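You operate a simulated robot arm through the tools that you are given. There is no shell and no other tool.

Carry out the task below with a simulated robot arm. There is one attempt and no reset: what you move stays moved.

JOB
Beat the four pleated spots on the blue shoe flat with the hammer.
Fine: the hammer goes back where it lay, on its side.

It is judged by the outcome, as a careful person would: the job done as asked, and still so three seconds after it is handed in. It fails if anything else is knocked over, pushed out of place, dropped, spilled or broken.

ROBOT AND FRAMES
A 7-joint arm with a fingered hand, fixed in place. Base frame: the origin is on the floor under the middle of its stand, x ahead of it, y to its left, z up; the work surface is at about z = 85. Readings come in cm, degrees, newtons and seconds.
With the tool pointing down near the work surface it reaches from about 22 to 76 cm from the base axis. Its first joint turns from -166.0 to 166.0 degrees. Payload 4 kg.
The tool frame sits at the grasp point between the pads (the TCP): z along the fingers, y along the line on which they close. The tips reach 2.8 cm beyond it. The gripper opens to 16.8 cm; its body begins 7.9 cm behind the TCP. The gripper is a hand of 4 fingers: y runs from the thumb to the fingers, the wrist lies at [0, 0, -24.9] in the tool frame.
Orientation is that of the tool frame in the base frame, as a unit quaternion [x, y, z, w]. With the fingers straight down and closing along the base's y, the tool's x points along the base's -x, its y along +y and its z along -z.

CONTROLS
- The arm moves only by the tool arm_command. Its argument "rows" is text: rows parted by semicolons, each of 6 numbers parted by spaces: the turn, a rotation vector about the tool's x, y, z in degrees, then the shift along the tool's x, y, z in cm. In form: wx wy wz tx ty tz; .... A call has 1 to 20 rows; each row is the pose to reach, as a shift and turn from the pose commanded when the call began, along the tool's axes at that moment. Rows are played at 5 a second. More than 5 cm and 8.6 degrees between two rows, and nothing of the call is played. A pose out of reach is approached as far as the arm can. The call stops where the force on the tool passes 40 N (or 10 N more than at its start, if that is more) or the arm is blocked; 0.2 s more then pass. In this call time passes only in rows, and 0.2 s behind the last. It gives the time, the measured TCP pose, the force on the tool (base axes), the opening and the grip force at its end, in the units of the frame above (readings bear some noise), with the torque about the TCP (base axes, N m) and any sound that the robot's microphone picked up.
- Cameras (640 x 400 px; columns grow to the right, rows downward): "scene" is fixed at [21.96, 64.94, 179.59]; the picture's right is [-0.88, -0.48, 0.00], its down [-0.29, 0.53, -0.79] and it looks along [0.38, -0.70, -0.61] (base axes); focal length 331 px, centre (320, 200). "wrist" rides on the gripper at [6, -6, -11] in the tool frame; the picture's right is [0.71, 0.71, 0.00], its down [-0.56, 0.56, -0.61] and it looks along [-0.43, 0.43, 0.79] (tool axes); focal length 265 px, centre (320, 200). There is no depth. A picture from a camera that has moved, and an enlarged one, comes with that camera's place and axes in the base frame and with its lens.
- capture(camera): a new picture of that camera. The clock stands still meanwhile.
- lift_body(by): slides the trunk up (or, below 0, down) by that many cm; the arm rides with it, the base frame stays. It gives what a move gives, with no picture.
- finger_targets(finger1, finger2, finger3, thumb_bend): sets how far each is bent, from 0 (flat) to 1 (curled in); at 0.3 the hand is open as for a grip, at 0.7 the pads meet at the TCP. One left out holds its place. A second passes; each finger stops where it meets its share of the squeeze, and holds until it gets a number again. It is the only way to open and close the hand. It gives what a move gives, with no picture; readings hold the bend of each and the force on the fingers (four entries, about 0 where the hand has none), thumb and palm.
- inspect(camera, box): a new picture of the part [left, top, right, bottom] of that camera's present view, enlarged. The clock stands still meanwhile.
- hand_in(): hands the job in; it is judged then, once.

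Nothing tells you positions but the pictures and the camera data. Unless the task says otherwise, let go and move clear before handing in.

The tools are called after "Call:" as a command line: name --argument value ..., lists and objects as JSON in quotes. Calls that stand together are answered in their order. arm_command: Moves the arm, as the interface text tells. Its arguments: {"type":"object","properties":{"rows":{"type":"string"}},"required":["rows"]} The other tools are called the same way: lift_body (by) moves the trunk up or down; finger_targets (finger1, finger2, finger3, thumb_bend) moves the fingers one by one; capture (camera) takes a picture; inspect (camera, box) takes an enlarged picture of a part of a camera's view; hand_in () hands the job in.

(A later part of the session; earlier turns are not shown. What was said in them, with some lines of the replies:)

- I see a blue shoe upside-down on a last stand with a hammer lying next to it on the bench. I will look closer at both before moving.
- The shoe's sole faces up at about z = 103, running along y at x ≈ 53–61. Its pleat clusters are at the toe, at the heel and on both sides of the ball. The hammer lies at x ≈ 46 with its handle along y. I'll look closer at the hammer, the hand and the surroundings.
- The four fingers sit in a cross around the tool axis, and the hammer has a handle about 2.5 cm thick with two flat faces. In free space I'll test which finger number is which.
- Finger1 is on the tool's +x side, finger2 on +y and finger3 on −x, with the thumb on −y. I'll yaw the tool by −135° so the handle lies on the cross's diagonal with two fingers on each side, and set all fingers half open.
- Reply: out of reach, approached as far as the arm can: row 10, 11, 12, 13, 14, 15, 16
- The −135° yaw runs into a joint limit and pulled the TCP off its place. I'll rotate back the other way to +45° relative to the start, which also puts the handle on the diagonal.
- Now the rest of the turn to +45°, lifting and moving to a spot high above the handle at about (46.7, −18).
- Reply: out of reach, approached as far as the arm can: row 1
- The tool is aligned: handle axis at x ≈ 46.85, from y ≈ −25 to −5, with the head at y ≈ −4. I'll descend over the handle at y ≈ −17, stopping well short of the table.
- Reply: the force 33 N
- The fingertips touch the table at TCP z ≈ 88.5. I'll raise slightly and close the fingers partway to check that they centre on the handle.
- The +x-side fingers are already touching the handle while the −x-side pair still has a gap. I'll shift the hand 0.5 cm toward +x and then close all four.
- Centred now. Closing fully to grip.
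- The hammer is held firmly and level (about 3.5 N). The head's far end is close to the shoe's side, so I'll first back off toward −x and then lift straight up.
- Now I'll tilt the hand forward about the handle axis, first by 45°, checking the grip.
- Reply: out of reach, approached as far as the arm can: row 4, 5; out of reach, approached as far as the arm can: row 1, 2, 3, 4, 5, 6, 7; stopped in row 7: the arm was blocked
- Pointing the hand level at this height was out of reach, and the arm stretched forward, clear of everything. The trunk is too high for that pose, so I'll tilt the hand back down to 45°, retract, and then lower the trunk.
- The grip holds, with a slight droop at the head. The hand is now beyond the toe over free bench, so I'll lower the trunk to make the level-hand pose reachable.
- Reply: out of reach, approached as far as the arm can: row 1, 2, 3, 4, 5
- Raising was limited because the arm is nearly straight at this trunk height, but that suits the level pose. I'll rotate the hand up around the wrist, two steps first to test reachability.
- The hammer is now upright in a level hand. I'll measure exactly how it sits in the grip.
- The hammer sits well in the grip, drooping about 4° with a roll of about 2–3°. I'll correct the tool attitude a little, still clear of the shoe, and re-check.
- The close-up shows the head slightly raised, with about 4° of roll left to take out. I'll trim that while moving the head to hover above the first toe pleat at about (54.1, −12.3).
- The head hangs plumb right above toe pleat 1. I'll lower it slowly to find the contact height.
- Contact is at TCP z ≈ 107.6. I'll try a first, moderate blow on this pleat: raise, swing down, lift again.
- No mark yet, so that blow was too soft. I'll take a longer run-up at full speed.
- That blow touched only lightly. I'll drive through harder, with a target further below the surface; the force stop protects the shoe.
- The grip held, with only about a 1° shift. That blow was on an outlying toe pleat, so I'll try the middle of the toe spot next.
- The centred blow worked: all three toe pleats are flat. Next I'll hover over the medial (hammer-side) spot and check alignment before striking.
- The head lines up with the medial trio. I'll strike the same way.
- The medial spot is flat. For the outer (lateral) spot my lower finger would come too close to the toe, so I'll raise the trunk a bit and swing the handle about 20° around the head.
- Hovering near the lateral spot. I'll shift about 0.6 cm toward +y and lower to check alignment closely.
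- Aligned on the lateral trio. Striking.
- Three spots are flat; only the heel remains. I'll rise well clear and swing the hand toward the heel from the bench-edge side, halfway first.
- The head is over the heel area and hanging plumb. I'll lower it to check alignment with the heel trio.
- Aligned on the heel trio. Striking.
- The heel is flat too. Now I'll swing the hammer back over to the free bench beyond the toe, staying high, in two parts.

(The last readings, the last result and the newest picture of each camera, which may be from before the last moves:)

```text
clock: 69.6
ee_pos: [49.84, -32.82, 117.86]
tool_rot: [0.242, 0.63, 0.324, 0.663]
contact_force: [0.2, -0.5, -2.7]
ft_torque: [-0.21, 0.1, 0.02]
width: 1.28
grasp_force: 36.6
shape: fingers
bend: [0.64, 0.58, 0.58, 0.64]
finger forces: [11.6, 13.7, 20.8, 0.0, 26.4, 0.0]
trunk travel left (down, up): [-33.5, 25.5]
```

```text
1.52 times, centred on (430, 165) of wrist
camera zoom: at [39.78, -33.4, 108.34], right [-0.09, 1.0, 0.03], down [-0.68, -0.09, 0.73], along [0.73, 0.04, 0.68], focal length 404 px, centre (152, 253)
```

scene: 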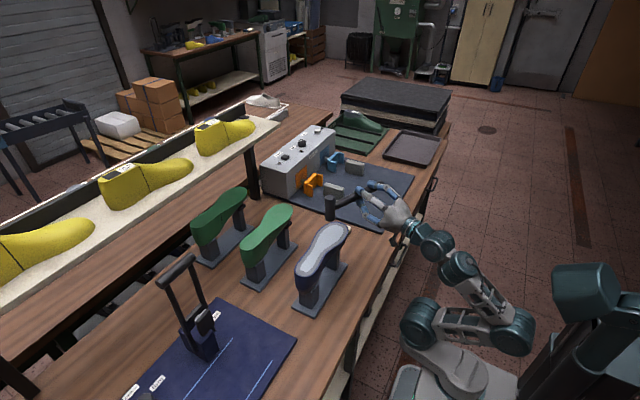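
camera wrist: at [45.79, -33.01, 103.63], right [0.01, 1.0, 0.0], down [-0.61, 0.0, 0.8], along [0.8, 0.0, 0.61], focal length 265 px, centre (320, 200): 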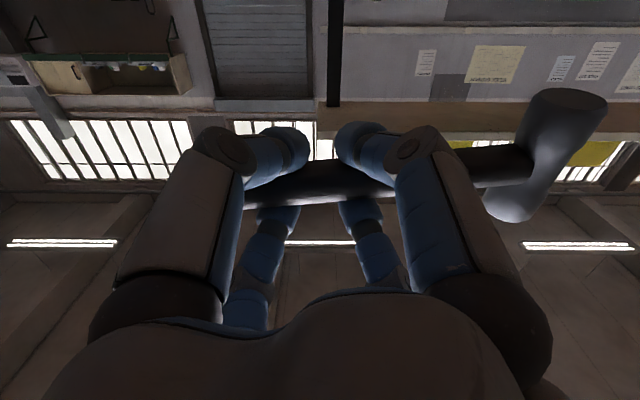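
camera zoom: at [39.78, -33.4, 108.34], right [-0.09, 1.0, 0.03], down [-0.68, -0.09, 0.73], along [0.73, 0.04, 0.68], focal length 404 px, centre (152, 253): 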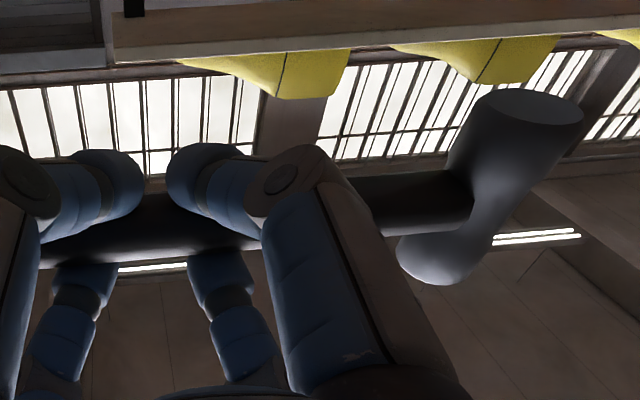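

All four spots are flat and the stand looks unmoved. I'll compare the stand's position with the first picture before returning the hammer.

Call:
inspect --camera "scene" --box '[330, 235, 390, 300]'

Call:
inspect --camera "scene" --box '[270, 200, 400, 320]'

Call:
inspect --camera "scene" --box '[340, 150, 390, 200]'

```text
6.15 times, centred on (360, 268) of scene
camera zoom: at [21.96, 64.94, 179.59], right [-0.88, -0.48, 0.0], down [-0.29, 0.53, -0.79], along [0.38, -0.7, -0.61], focal length 2036 px, centre (74, -215)
```

zoom: 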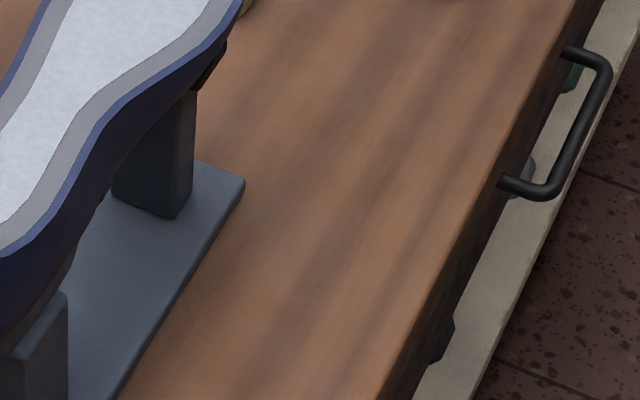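

```text
3.33 times, centred on (335, 260) of scene
camera zoom: at [21.96, 64.94, 179.59], right [-0.88, -0.48, 0.0], down [-0.29, 0.53, -0.79], along [0.38, -0.7, -0.61], focal length 1103 px, centre (270, 0)
```

zoom: 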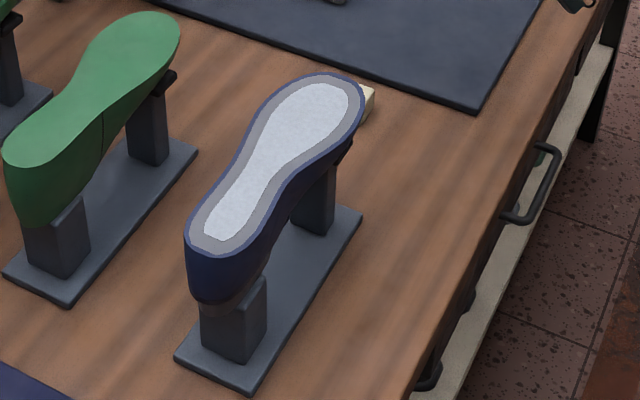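

```text
8.00 times, centred on (365, 175) of scene
camera zoom: at [21.96, 64.94, 179.59], right [-0.88, -0.48, 0.0], down [-0.29, 0.53, -0.79], along [0.38, -0.7, -0.61], focal length 2647 px, centre (-40, 400)
```

zoom: 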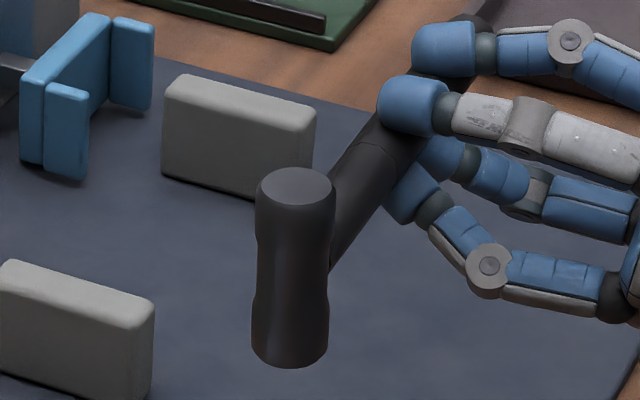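

Everything is in place. Now I'll tip the hand back downward around the wrist, over free bench, as the first step of laying the hammer down.

Call:
arm_command --rows "5.51 5.046 0.655 2.24 -2.41 -0.244; 11.02 10.09 1.31 4.41 -4.7 -0.88; 16.53 15.14 1.965 6.51 -7 -1.96"

```text
clock: 70.4
ee_pos: [48.61, -32.82, 108.53]
tool_rot: [0.3, 0.748, 0.27, 0.527]
contact_force: [-0.3, 0.1, -3.8]
ft_torque: [-0.18, 0.08, 0.0]
width: 1.28
grasp_force: 36.0
shape: fingers
bend: [0.64, 0.58, 0.58, 0.64]
finger forces: [11.0, 13.8, 20.8, 0.0, 26.6, 0.0]
trunk travel left (down, up): [-33.5, 25.5]
```

Call:
arm_command --rows "5.5 5.055 0.659 2.1 -2.41 -0.16; 11 10.11 1.318 4.26 -4.83 -0.82; 16.5 15.17 1.976 6.25 -7.14 -1.87; 16.5 15.17 1.976 6.25 -7.14 -1.87"

```text
clock: 71.4
ee_pos: [43.94, -33.59, 99.81]
tool_rot: [0.346, 0.836, 0.207, 0.371]
contact_force: [0.5, 0.1, -3.7]
ft_torque: [-0.18, 0.07, 0.0]
width: 1.26
grasp_force: 35.3
shape: fingers
bend: [0.64, 0.58, 0.58, 0.64]
finger forces: [10.4, 14.2, 20.6, 0.0, 26.5, 0.0]
trunk travel left (down, up): [-33.5, 25.5]
```

Call:
lift_body --by 20

Call:
capture --camera "scene"

```text
clock: 73.5
ee_pos: [43.98, -33.61, 119.76]
tool_rot: [0.347, 0.836, 0.206, 0.371]
contact_force: [0.0, -0.2, -3.7]
ft_torque: [-0.21, 0.08, 0.03]
width: 1.24
grasp_force: 36.1
shape: fingers
bend: [0.64, 0.58, 0.58, 0.64]
finger forces: [10.3, 14.1, 20.5, 0.1, 26.7, 0.0]
trunk travel left (down, up): [-53.5, 5.5]
```

```text
taken
```

scene: 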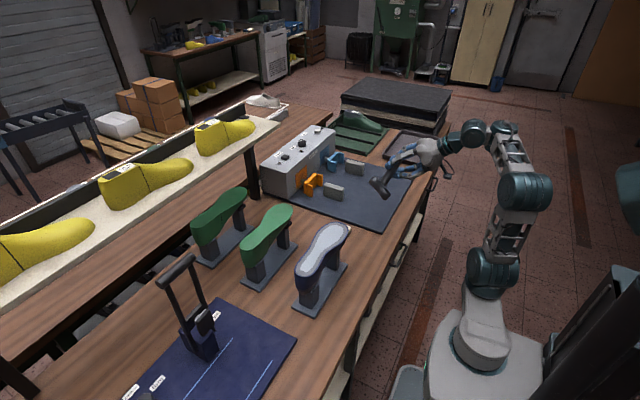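

Call:
arm_command --rows "5.5 5.06 0.653 1.92 -1.64 1.09; 11 10.12 1.306 3.82 -3.05 1.77"

```text
clock: 74.1
ee_pos: [42.17, -32.77, 115.15]
tool_rot: [0.373, 0.877, 0.158, 0.259]
contact_force: [-0.6, -0.4, -2.9]
ft_torque: [-0.17, 0.04, 0.0]
width: 1.27
grasp_force: 36.2
shape: fingers
bend: [0.64, 0.58, 0.58, 0.64]
finger forces: [9.8, 14.4, 20.5, 0.0, 26.6, 0.0]
trunk travel left (down, up): [-53.5, 5.5]
```

Call:
arm_command --rows "5.52 5.04 0.63 1.7 -1.37 0.84; 11.04 10.08 1.26 3.41 -2.69 1.21"

```text
clock: 74.7
ee_pos: [39.34, -31.84, 111.92]
tool_rot: [0.389, 0.904, 0.108, 0.141]
contact_force: [0.1, 0.6, -4.2]
ft_torque: [-0.16, 0.05, 0.0]
width: 1.28
grasp_force: 35.4
shape: fingers
bend: [0.64, 0.58, 0.58, 0.64]
finger forces: [9.3, 15.1, 20.2, 0.0, 26.6, 0.0]
trunk travel left (down, up): [-53.5, 5.5]
```

Call:
arm_command --rows "5.5 5.06 0.64 1.62 -1.08 0.42; 11 10.12 1.28 3.16 -2.17 0.53; 11 10.12 1.28 3.16 -2.17 0.53"

Call:
capture --camera "scene"

Call:
inspect --camera "scene" --box '[350, 140, 450, 240]'

Call:
capture --camera "wrist"

```text
clock: 75.5
ee_pos: [36.78, -32.06, 109.58]
tool_rot: [0.4, 0.915, 0.036, 0.03]
contact_force: [-0.1, -1.7, -3.6]
ft_torque: [-0.14, 0.02, 0.01]
width: 1.25
grasp_force: 35.8
shape: fingers
bend: [0.64, 0.58, 0.58, 0.64]
finger forces: [8.7, 15.4, 19.9, 0.1, 26.5, 0.0]
out of reach, approached as far as the arm can: row 2, 3
trunk travel left (down, up): [-53.5, 5.5]
```

```text
taken
```

scene: 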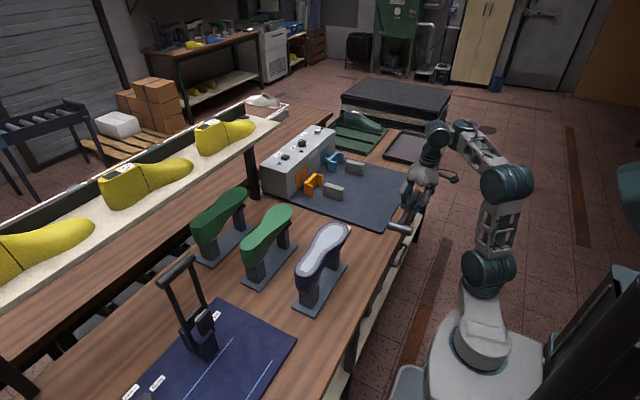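

```text
4.00 times, centred on (400, 190) of scene
camera zoom: at [21.96, 64.94, 179.59], right [-0.88, -0.48, 0.0], down [-0.29, 0.53, -0.79], along [0.38, -0.7, -0.61], focal length 1324 px, centre (0, 240)
```

zoom: 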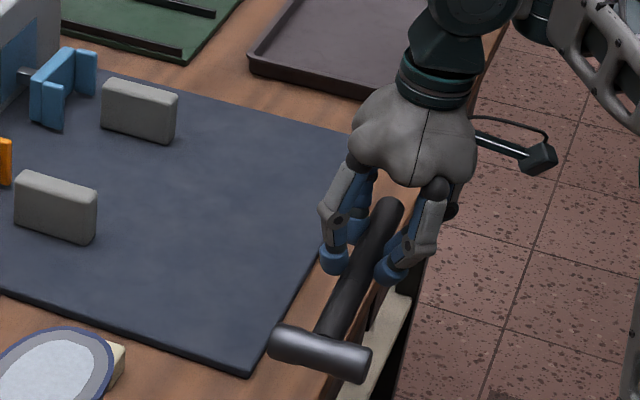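

```text
taken
camera wrist: at [27.25, -32.11, 119.74], right [0.04, 1.0, 0.05], down [0.73, -0.06, 0.68], along [0.68, 0.01, -0.73], focal length 265 px, centre (320, 200)
```

wrist: 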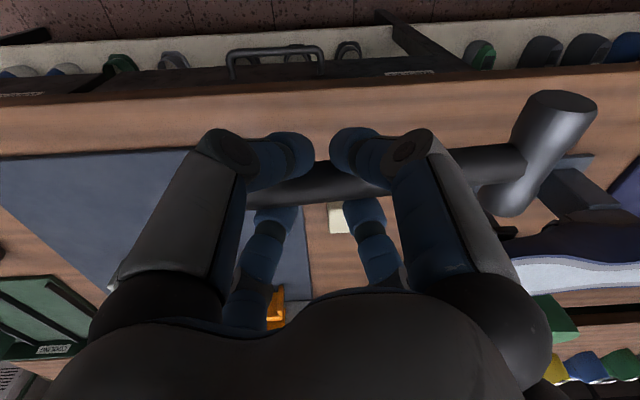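

The hammer is level and on its side again. I'll carry it to hover near its original place, staying clear of the shoe's edge.

Call:
arm_command --rows "0 0 0 1.06 2.56 -1.2; 0 0 0 2.13 5.12 -2.19; 0 0 0 3.19 7.68 -2.19; 0 0 0 4.25 10.24 -2.19; 0 0 0 5.32 12.8 -2.19; 0 0 0 6.38 15.36 -2.19; 0 0 0 6.38 15.36 -2.19"

Call:
capture --camera "scene"

Call:
capture --camera "wrist"

```text
clock: 77.1
ee_pos: [40.66, -15.92, 111.06]
tool_rot: [0.399, 0.915, 0.056, 0.024]
contact_force: [0.0, 0.2, -3.0]
ft_torque: [-0.22, 0.03, -0.03]
width: 1.27
grasp_force: 33.8
shape: fingers
bend: [0.64, 0.58, 0.58, 0.65]
finger forces: [8.0, 15.1, 19.1, 0.0, 26.2, 0.0]
out of reach, approached as far as the arm can: row 1, 2, 3, 4, 5, 6, 7
trunk travel left (down, up): [-53.5, 5.5]
```

```text
taken
```

scene: 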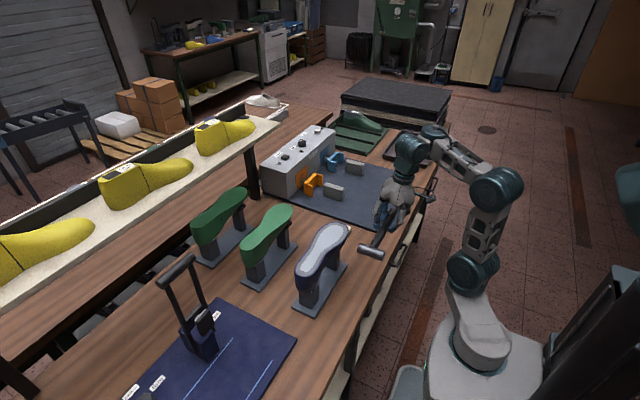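

```text
taken
camera wrist: at [31.16, -16.39, 121.14], right [0.03, 1.0, 0.09], down [0.73, -0.08, 0.68], along [0.68, 0.04, -0.73], focal length 265 px, centre (320, 200)
```

wrist: 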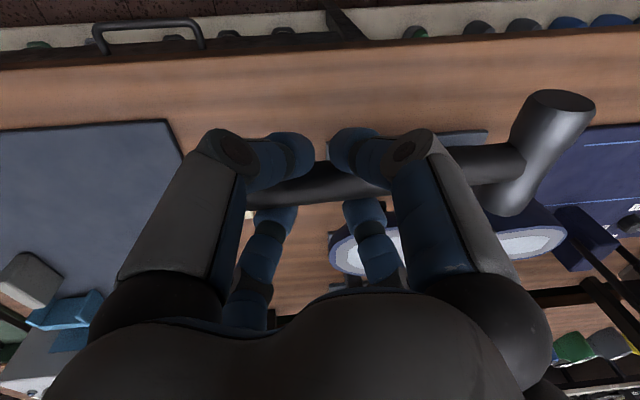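

Call:
inspect --camera "scene" --box '[340, 190, 420, 270]'

Call:
inspect --camera "wrist" --box '[220, 70, 640, 260]'

```text
5.00 times, centred on (380, 230) of scene
camera zoom: at [21.96, 64.94, 179.59], right [-0.88, -0.48, 0.0], down [-0.29, 0.53, -0.79], along [0.38, -0.7, -0.61], focal length 1654 px, centre (20, 50)
```

zoom: 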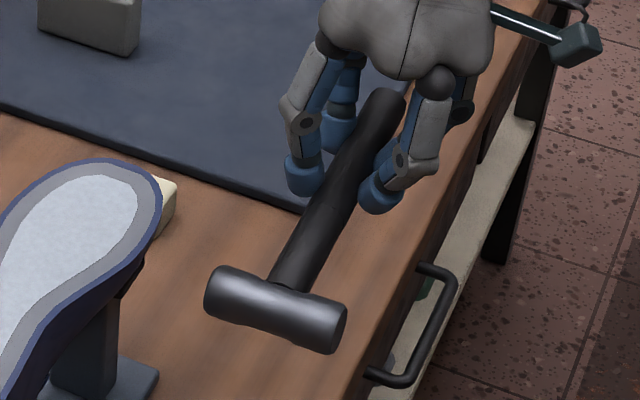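

```text
1.52 times, centred on (430, 165) of wrist
camera zoom: at [31.16, -16.39, 121.14], right [0.03, 1.0, 0.09], down [0.73, -0.08, 0.68], along [0.68, 0.04, -0.73], focal length 404 px, centre (152, 253)
```

zoom: 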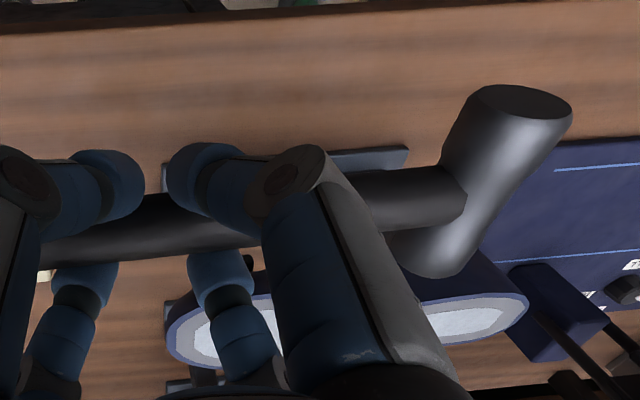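

The hammer is level and along y in the hand. I'll lower it beside its place, still about 3 cm short of the shoe's side, with a small levelling trim.

Call:
arm_command --rows "-0.23 0.24 0.03 -0.43 -0.2 3; -0.45 0.48 0.06 -0.86 -0.39 6; -0.68 0.73 0.09 -1.3 -0.59 9; -0.91 0.97 0.12 -1.73 -0.79 12; -1.13 1.21 0.15 -2.16 -0.98 15; -1.36 1.455 0.177 -2.59 -1.18 18; -1.36 1.455 0.177 -2.59 -1.18 18"

Call:
inspect --camera "scene" --box '[330, 235, 390, 300]'

Call:
capture --camera "wrist"

```text
clock: 78.7
ee_pos: [43.02, -17.2, 93.21]
tool_rot: [0.4, 0.914, 0.073, 0.017]
contact_force: [-0.5, 0.4, -3.1]
ft_torque: [-0.17, 0.02, 0.01]
width: 1.2
grasp_force: 33.6
shape: fingers
bend: [0.64, 0.58, 0.58, 0.65]
finger forces: [7.2, 14.1, 19.2, 0.0, 25.8, 0.1]
trunk travel left (down, up): [-53.5, 5.5]
```

```text
6.15 times, centred on (360, 268) of scene
camera zoom: at [21.96, 64.94, 179.59], right [-0.88, -0.48, 0.0], down [-0.29, 0.53, -0.79], along [0.38, -0.7, -0.61], focal length 2036 px, centre (74, -215)
```

zoom: 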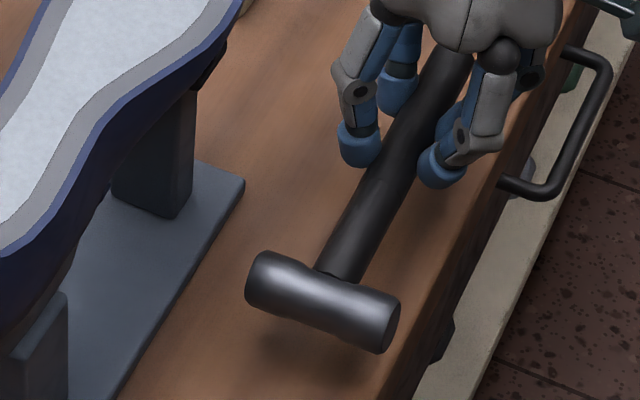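

```text
taken
camera wrist: at [33.62, -18.0, 103.14], right [0.03, 0.99, 0.12], down [0.73, -0.11, 0.67], along [0.68, 0.07, -0.73], focal length 265 px, centre (320, 200)
```

wrist: 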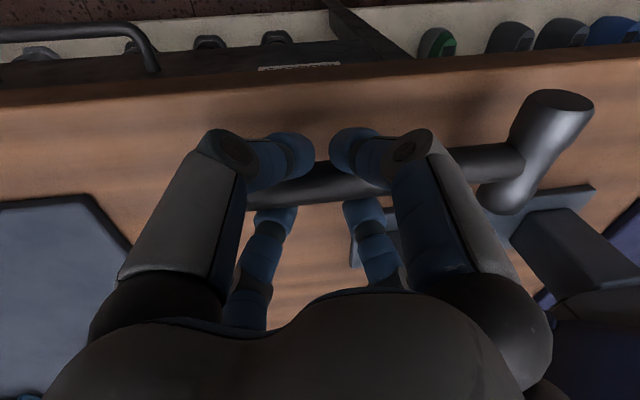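

Call:
arm_command --rows "0 0 0 -0.5 0.2 1.1; 0 0 0 -1.1 0.75 1.9; 0 0 0 -1.7 1.3 2.6; 0 0 0 -2.26 1.89 3.26; 0 0 0 -2.26 1.89 3.26"

Call:
inspect --camera "scene" --box '[330, 235, 390, 300]'

Call:
inspect --camera "wrist" --box '[220, 70, 640, 260]'

```text
clock: 79.9
ee_pos: [46.54, -17.47, 89.89]
tool_rot: [0.399, 0.914, 0.074, 0.017]
contact_force: [-1.1, 0.5, -3.4]
ft_torque: [-0.18, 0.03, 0.0]
width: 1.25
grasp_force: 33.2
shape: fingers
bend: [0.64, 0.58, 0.58, 0.65]
finger forces: [7.2, 14.1, 19.2, 0.0, 25.8, 0.0]
trunk travel left (down, up): [-53.5, 5.5]
```

```text
6.15 times, centred on (360, 268) of scene
camera zoom: at [21.96, 64.94, 179.59], right [-0.88, -0.48, 0.0], down [-0.29, 0.53, -0.79], along [0.38, -0.7, -0.61], focal length 2036 px, centre (74, -215)
```

zoom: 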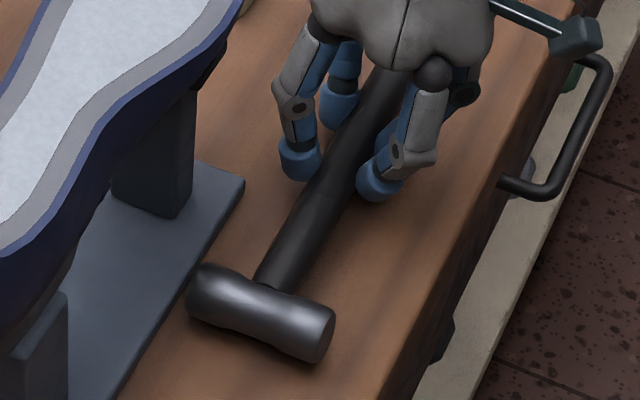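

```text
1.52 times, centred on (430, 165) of wrist
camera zoom: at [37.19, -18.2, 99.87], right [0.03, 0.99, 0.12], down [0.73, -0.11, 0.67], along [0.68, 0.07, -0.73], focal length 404 px, centre (152, 253)
```

zoom: 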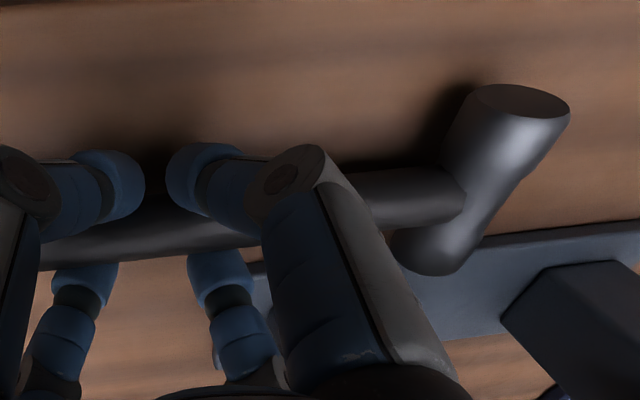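

Very near the original spot; it needs about −0.4 cm in x and −0.3 cm in y. I'll adjust and lower gently.

Call:
arm_command --rows "0 0 0 0.01 -0.3 0.25; 0 0 0 0.03 -0.61 0.5; 0 0 0 0.03 -0.61 0.72"

Call:
inspect --camera "scene" --box '[330, 235, 390, 300]'

```text
clock: 80.7
ee_pos: [46.14, -17.57, 89.11]
tool_rot: [0.399, 0.914, 0.075, 0.018]
contact_force: [-0.8, 0.0, -1.9]
ft_torque: [-0.03, 0.03, 0.0]
width: 1.24
grasp_force: 32.7
shape: fingers
bend: [0.64, 0.58, 0.58, 0.65]
finger forces: [7.5, 14.1, 19.1, 0.1, 25.6, 0.1]
trunk travel left (down, up): [-53.5, 5.5]
```

```text
6.15 times, centred on (360, 268) of scene
camera zoom: at [21.96, 64.94, 179.59], right [-0.88, -0.48, 0.0], down [-0.29, 0.53, -0.79], along [0.38, -0.7, -0.61], focal length 2036 px, centre (74, -215)
```

zoom: 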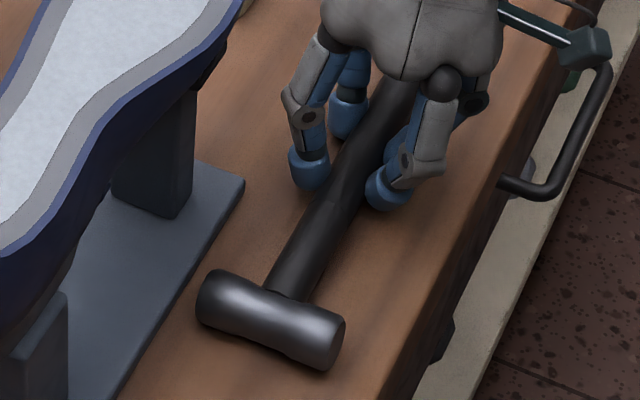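

The head has touched down and the picture matches the original placement. I'll ease down slightly more and then open the fingers gently.

Call:
arm_command --rows "0 0 0 -0.01 -0.015 0.1; 0 0 0 -0.02 -0.03 0.2"

```text
clock: 81.3
ee_pos: [46.18, -17.54, 88.97]
tool_rot: [0.4, 0.914, 0.073, 0.017]
contact_force: [-1.6, 0.4, 4.7]
ft_torque: [0.03, -0.16, 0.04]
width: 1.25
grasp_force: 34.4
shape: fingers
bend: [0.64, 0.58, 0.58, 0.64]
finger forces: [8.6, 13.9, 19.1, 0.0, 26.4, 0.0]
trunk travel left (down, up): [-53.5, 5.5]
```

Call:
finger_targets --finger1 0.6 --finger2 0.55 --finger3 0.55 --thumb_bend 0.6

Call:
inspect --camera "scene" --box '[330, 235, 390, 300]'

```text
clock: 82.3
ee_pos: [46.1, -17.66, 88.99]
tool_rot: [0.399, 0.914, 0.073, 0.017]
contact_force: [0.4, 1.3, 5.2]
ft_torque: [-0.09, 0.04, 0.03]
width: 2.51
grasp_force: 2.8
shape: fingers
bend: [0.6, 0.55, 0.55, 0.61]
finger forces: [0.0, 0.0, 0.7, 0.1, 4.5, 0.1]
trunk travel left (down, up): [-53.5, 5.5]
```

```text
6.15 times, centred on (360, 268) of scene
camera zoom: at [21.96, 64.94, 179.59], right [-0.88, -0.48, 0.0], down [-0.29, 0.53, -0.79], along [0.38, -0.7, -0.61], focal length 2036 px, centre (74, -215)
```

zoom: 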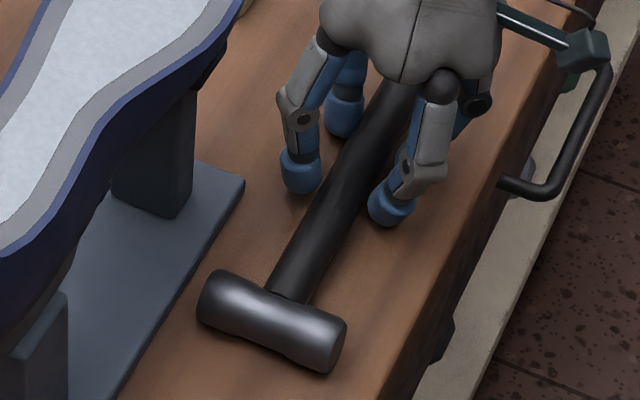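

Call:
arm_command --rows "0 0 0 0.005 0.022 -0.15; 0 0 0 0.01 0.044 -0.3"

Call:
finger_targets --finger1 0.5 --finger2 0.46 --finger3 0.46 --thumb_bend 0.5

Call:
inspect --camera "scene" --box '[330, 235, 390, 300]'

Call:
inspect --camera "wrist" --box '[220, 70, 640, 260]'

```text
clock: 82.9
ee_pos: [46.04, -17.53, 89.23]
tool_rot: [0.4, 0.914, 0.072, 0.016]
contact_force: [-0.2, -0.1, 0.2]
ft_torque: [0.01, -0.03, -0.01]
width: 2.65
grasp_force: 0.4
shape: fingers
bend: [0.6, 0.55, 0.55, 0.6]
finger forces: [0.1, 0.1, 0.5, 0.0, 0.0, 0.0]
trunk travel left (down, up): [-53.5, 5.5]
```

```text
clock: 83.9
ee_pos: [45.99, -17.43, 89.29]
tool_rot: [0.399, 0.914, 0.072, 0.018]
contact_force: [5.7, -1.1, 20.3]
ft_torque: [-0.64, 0.32, 0.18]
width: 5.05
grasp_force: 10.2
shape: fingers
bend: [0.5, 0.46, 0.46, 0.53]
finger forces: [0.0, 0.1, 0.0, 0.0, 20.6, 0.0]
trunk travel left (down, up): [-53.5, 5.5]
```

```text
6.15 times, centred on (360, 268) of scene
camera zoom: at [21.96, 64.94, 179.59], right [-0.88, -0.48, 0.0], down [-0.29, 0.53, -0.79], along [0.38, -0.7, -0.61], focal length 2036 px, centre (74, -215)
```

zoom: 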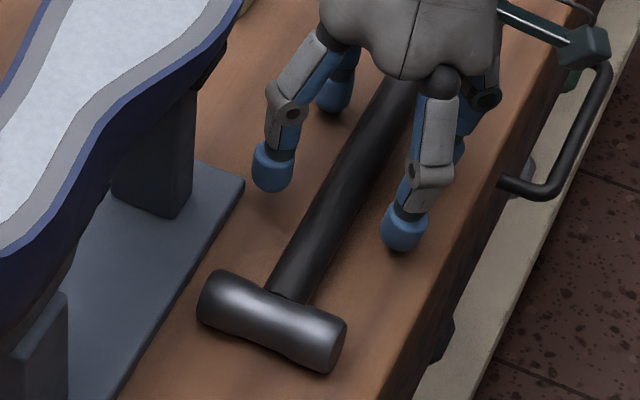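

```text
1.52 times, centred on (430, 165) of wrist
camera zoom: at [36.67, -18.33, 99.29], right [0.03, 0.99, 0.12], down [0.73, -0.11, 0.68], along [0.68, 0.07, -0.73], focal length 404 px, centre (152, 253)
```

zoom: 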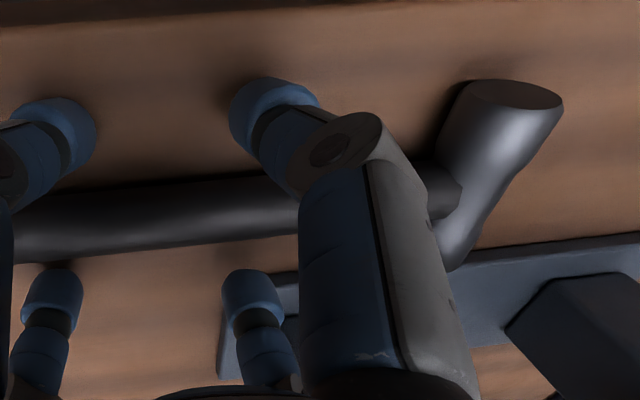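

The fingers are clear of the handle and the hammer lies on its side in its original place. I'll lift the hand straight up and away.

Call:
arm_command --rows "0 0 0 0.027 0.147 -0.99; 0 0 0 0.08 0.44 -2.97; 0 0 0 0.16 0.88 -5.94; 0 0 0 0.25 1.32 -8.92; 0 0 0 0.33 1.76 -11.89; 0 0 0 0.41 2.2 -14.86; 0 0 0 0.49 2.65 -17.83; 0 0 0 0.55 2.94 -19.8"

Call:
capture --camera "scene"

Call:
inspect --camera "scene" --box '[330, 235, 390, 300]'

Call:
inspect --camera "scene" --box '[270, 200, 400, 320]'

```text
clock: 85.7
ee_pos: [46.21, -17.57, 109.18]
tool_rot: [0.399, 0.914, 0.073, 0.016]
contact_force: [0.5, 0.5, 0.0]
ft_torque: [-0.04, 0.02, 0.01]
width: 5.69
grasp_force: 0.1
shape: fingers
bend: [0.5, 0.46, 0.46, 0.5]
finger forces: [0.0, 0.0, 0.1, 0.0, 0.0, 0.0]
trunk travel left (down, up): [-53.5, 5.5]
```

```text
taken
```

scene: 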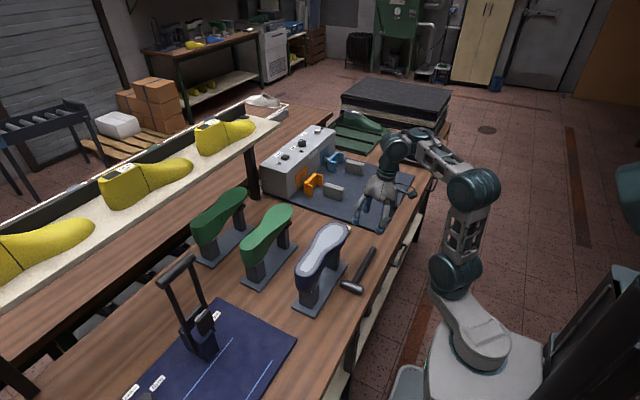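

```text
6.15 times, centred on (360, 268) of scene
camera zoom: at [21.96, 64.94, 179.59], right [-0.88, -0.48, 0.0], down [-0.29, 0.53, -0.79], along [0.38, -0.7, -0.61], focal length 2036 px, centre (74, -215)
```

zoom: 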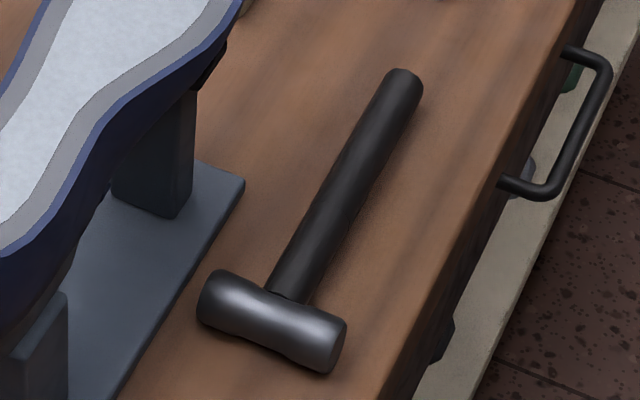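

```text
3.33 times, centred on (335, 260) of scene
camera zoom: at [21.96, 64.94, 179.59], right [-0.88, -0.48, 0.0], down [-0.29, 0.53, -0.79], along [0.38, -0.7, -0.61], focal length 1103 px, centre (270, 0)
```

zoom: 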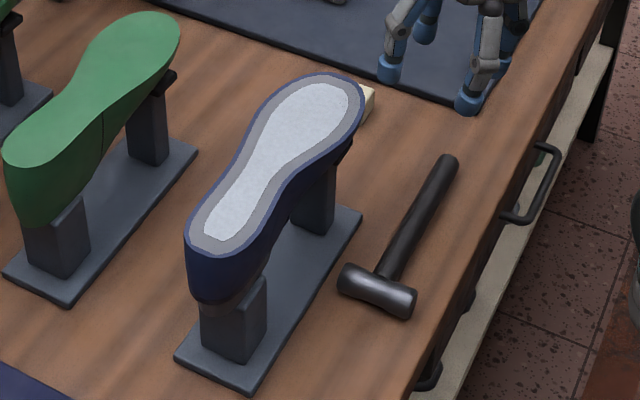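

The hammer sits just as it did at the start. I'll take a last close look at the sole for any remaining pleat.

Call:
inspect --camera "scene" --box '[310, 215, 350, 255]'

Call:
inspect --camera "scene" --box '[285, 245, 325, 285]'

Call:
capture --camera "wrist"

```text
10.00 times, centred on (330, 235) of scene
camera zoom: at [21.96, 64.94, 179.59], right [-0.88, -0.48, 0.0], down [-0.29, 0.53, -0.79], along [0.38, -0.7, -0.61], focal length 3309 px, centre (220, -150)
```

zoom: 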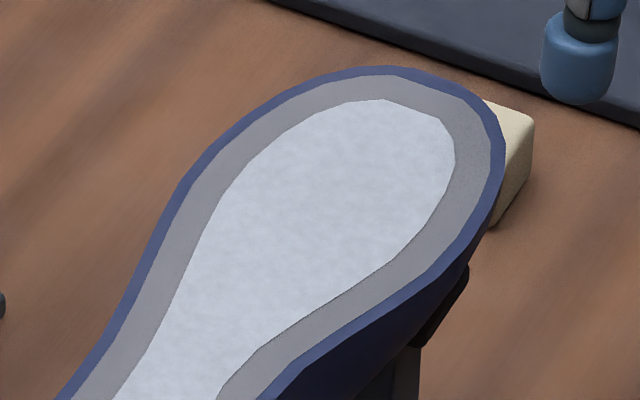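

```text
10.00 times, centred on (305, 265) of scene
camera zoom: at [21.96, 64.94, 179.59], right [-0.88, -0.48, 0.0], down [-0.29, 0.53, -0.79], along [0.38, -0.7, -0.61], focal length 3309 px, centre (470, -450)
```

zoom: 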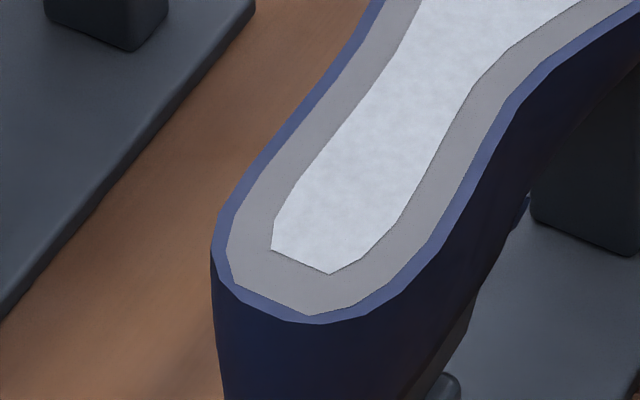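

```text
taken
camera wrist: at [36.77, -18.41, 119.24], right [0.03, 0.99, 0.12], down [0.73, -0.11, 0.67], along [0.68, 0.07, -0.73], focal length 265 px, centre (320, 200)
```

wrist: 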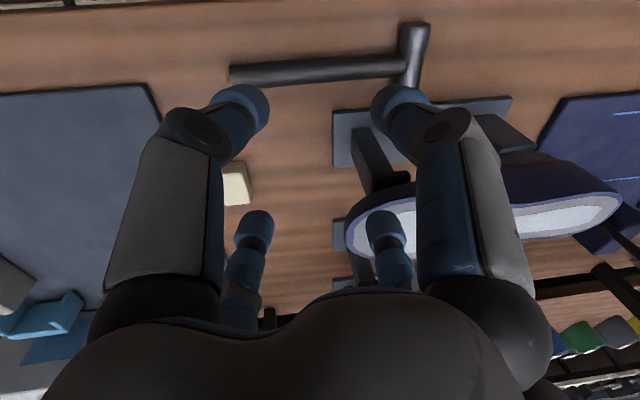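

All four spots are flat, the hammer lies on its side where it was, the shoe and stand are in place, and the hand is clear. Handing in.

Call:
hand_in

```text
The job is handed in.
```

I beat all four pleated spots on the blue shoe (toe, heel and both sides of the ball) flat with the hammer. No pleats show in the close-up pictures. The hammer is back on its side where it lay, and the hand is clear.

- **Extra blows at the toe:** I struck the toe four times. The first blows landed on an outer pleat and did nothing; a blow on the middle of the spot flattened all three pleats. The other spots took one blow each.
- **Shoe position:** The stand did not move in the pictures. The shoe may have settled on it by a few millimetres at most. I could not measure this exactly.

Nothing was knocked over, dropped or pushed out of place that I could see.
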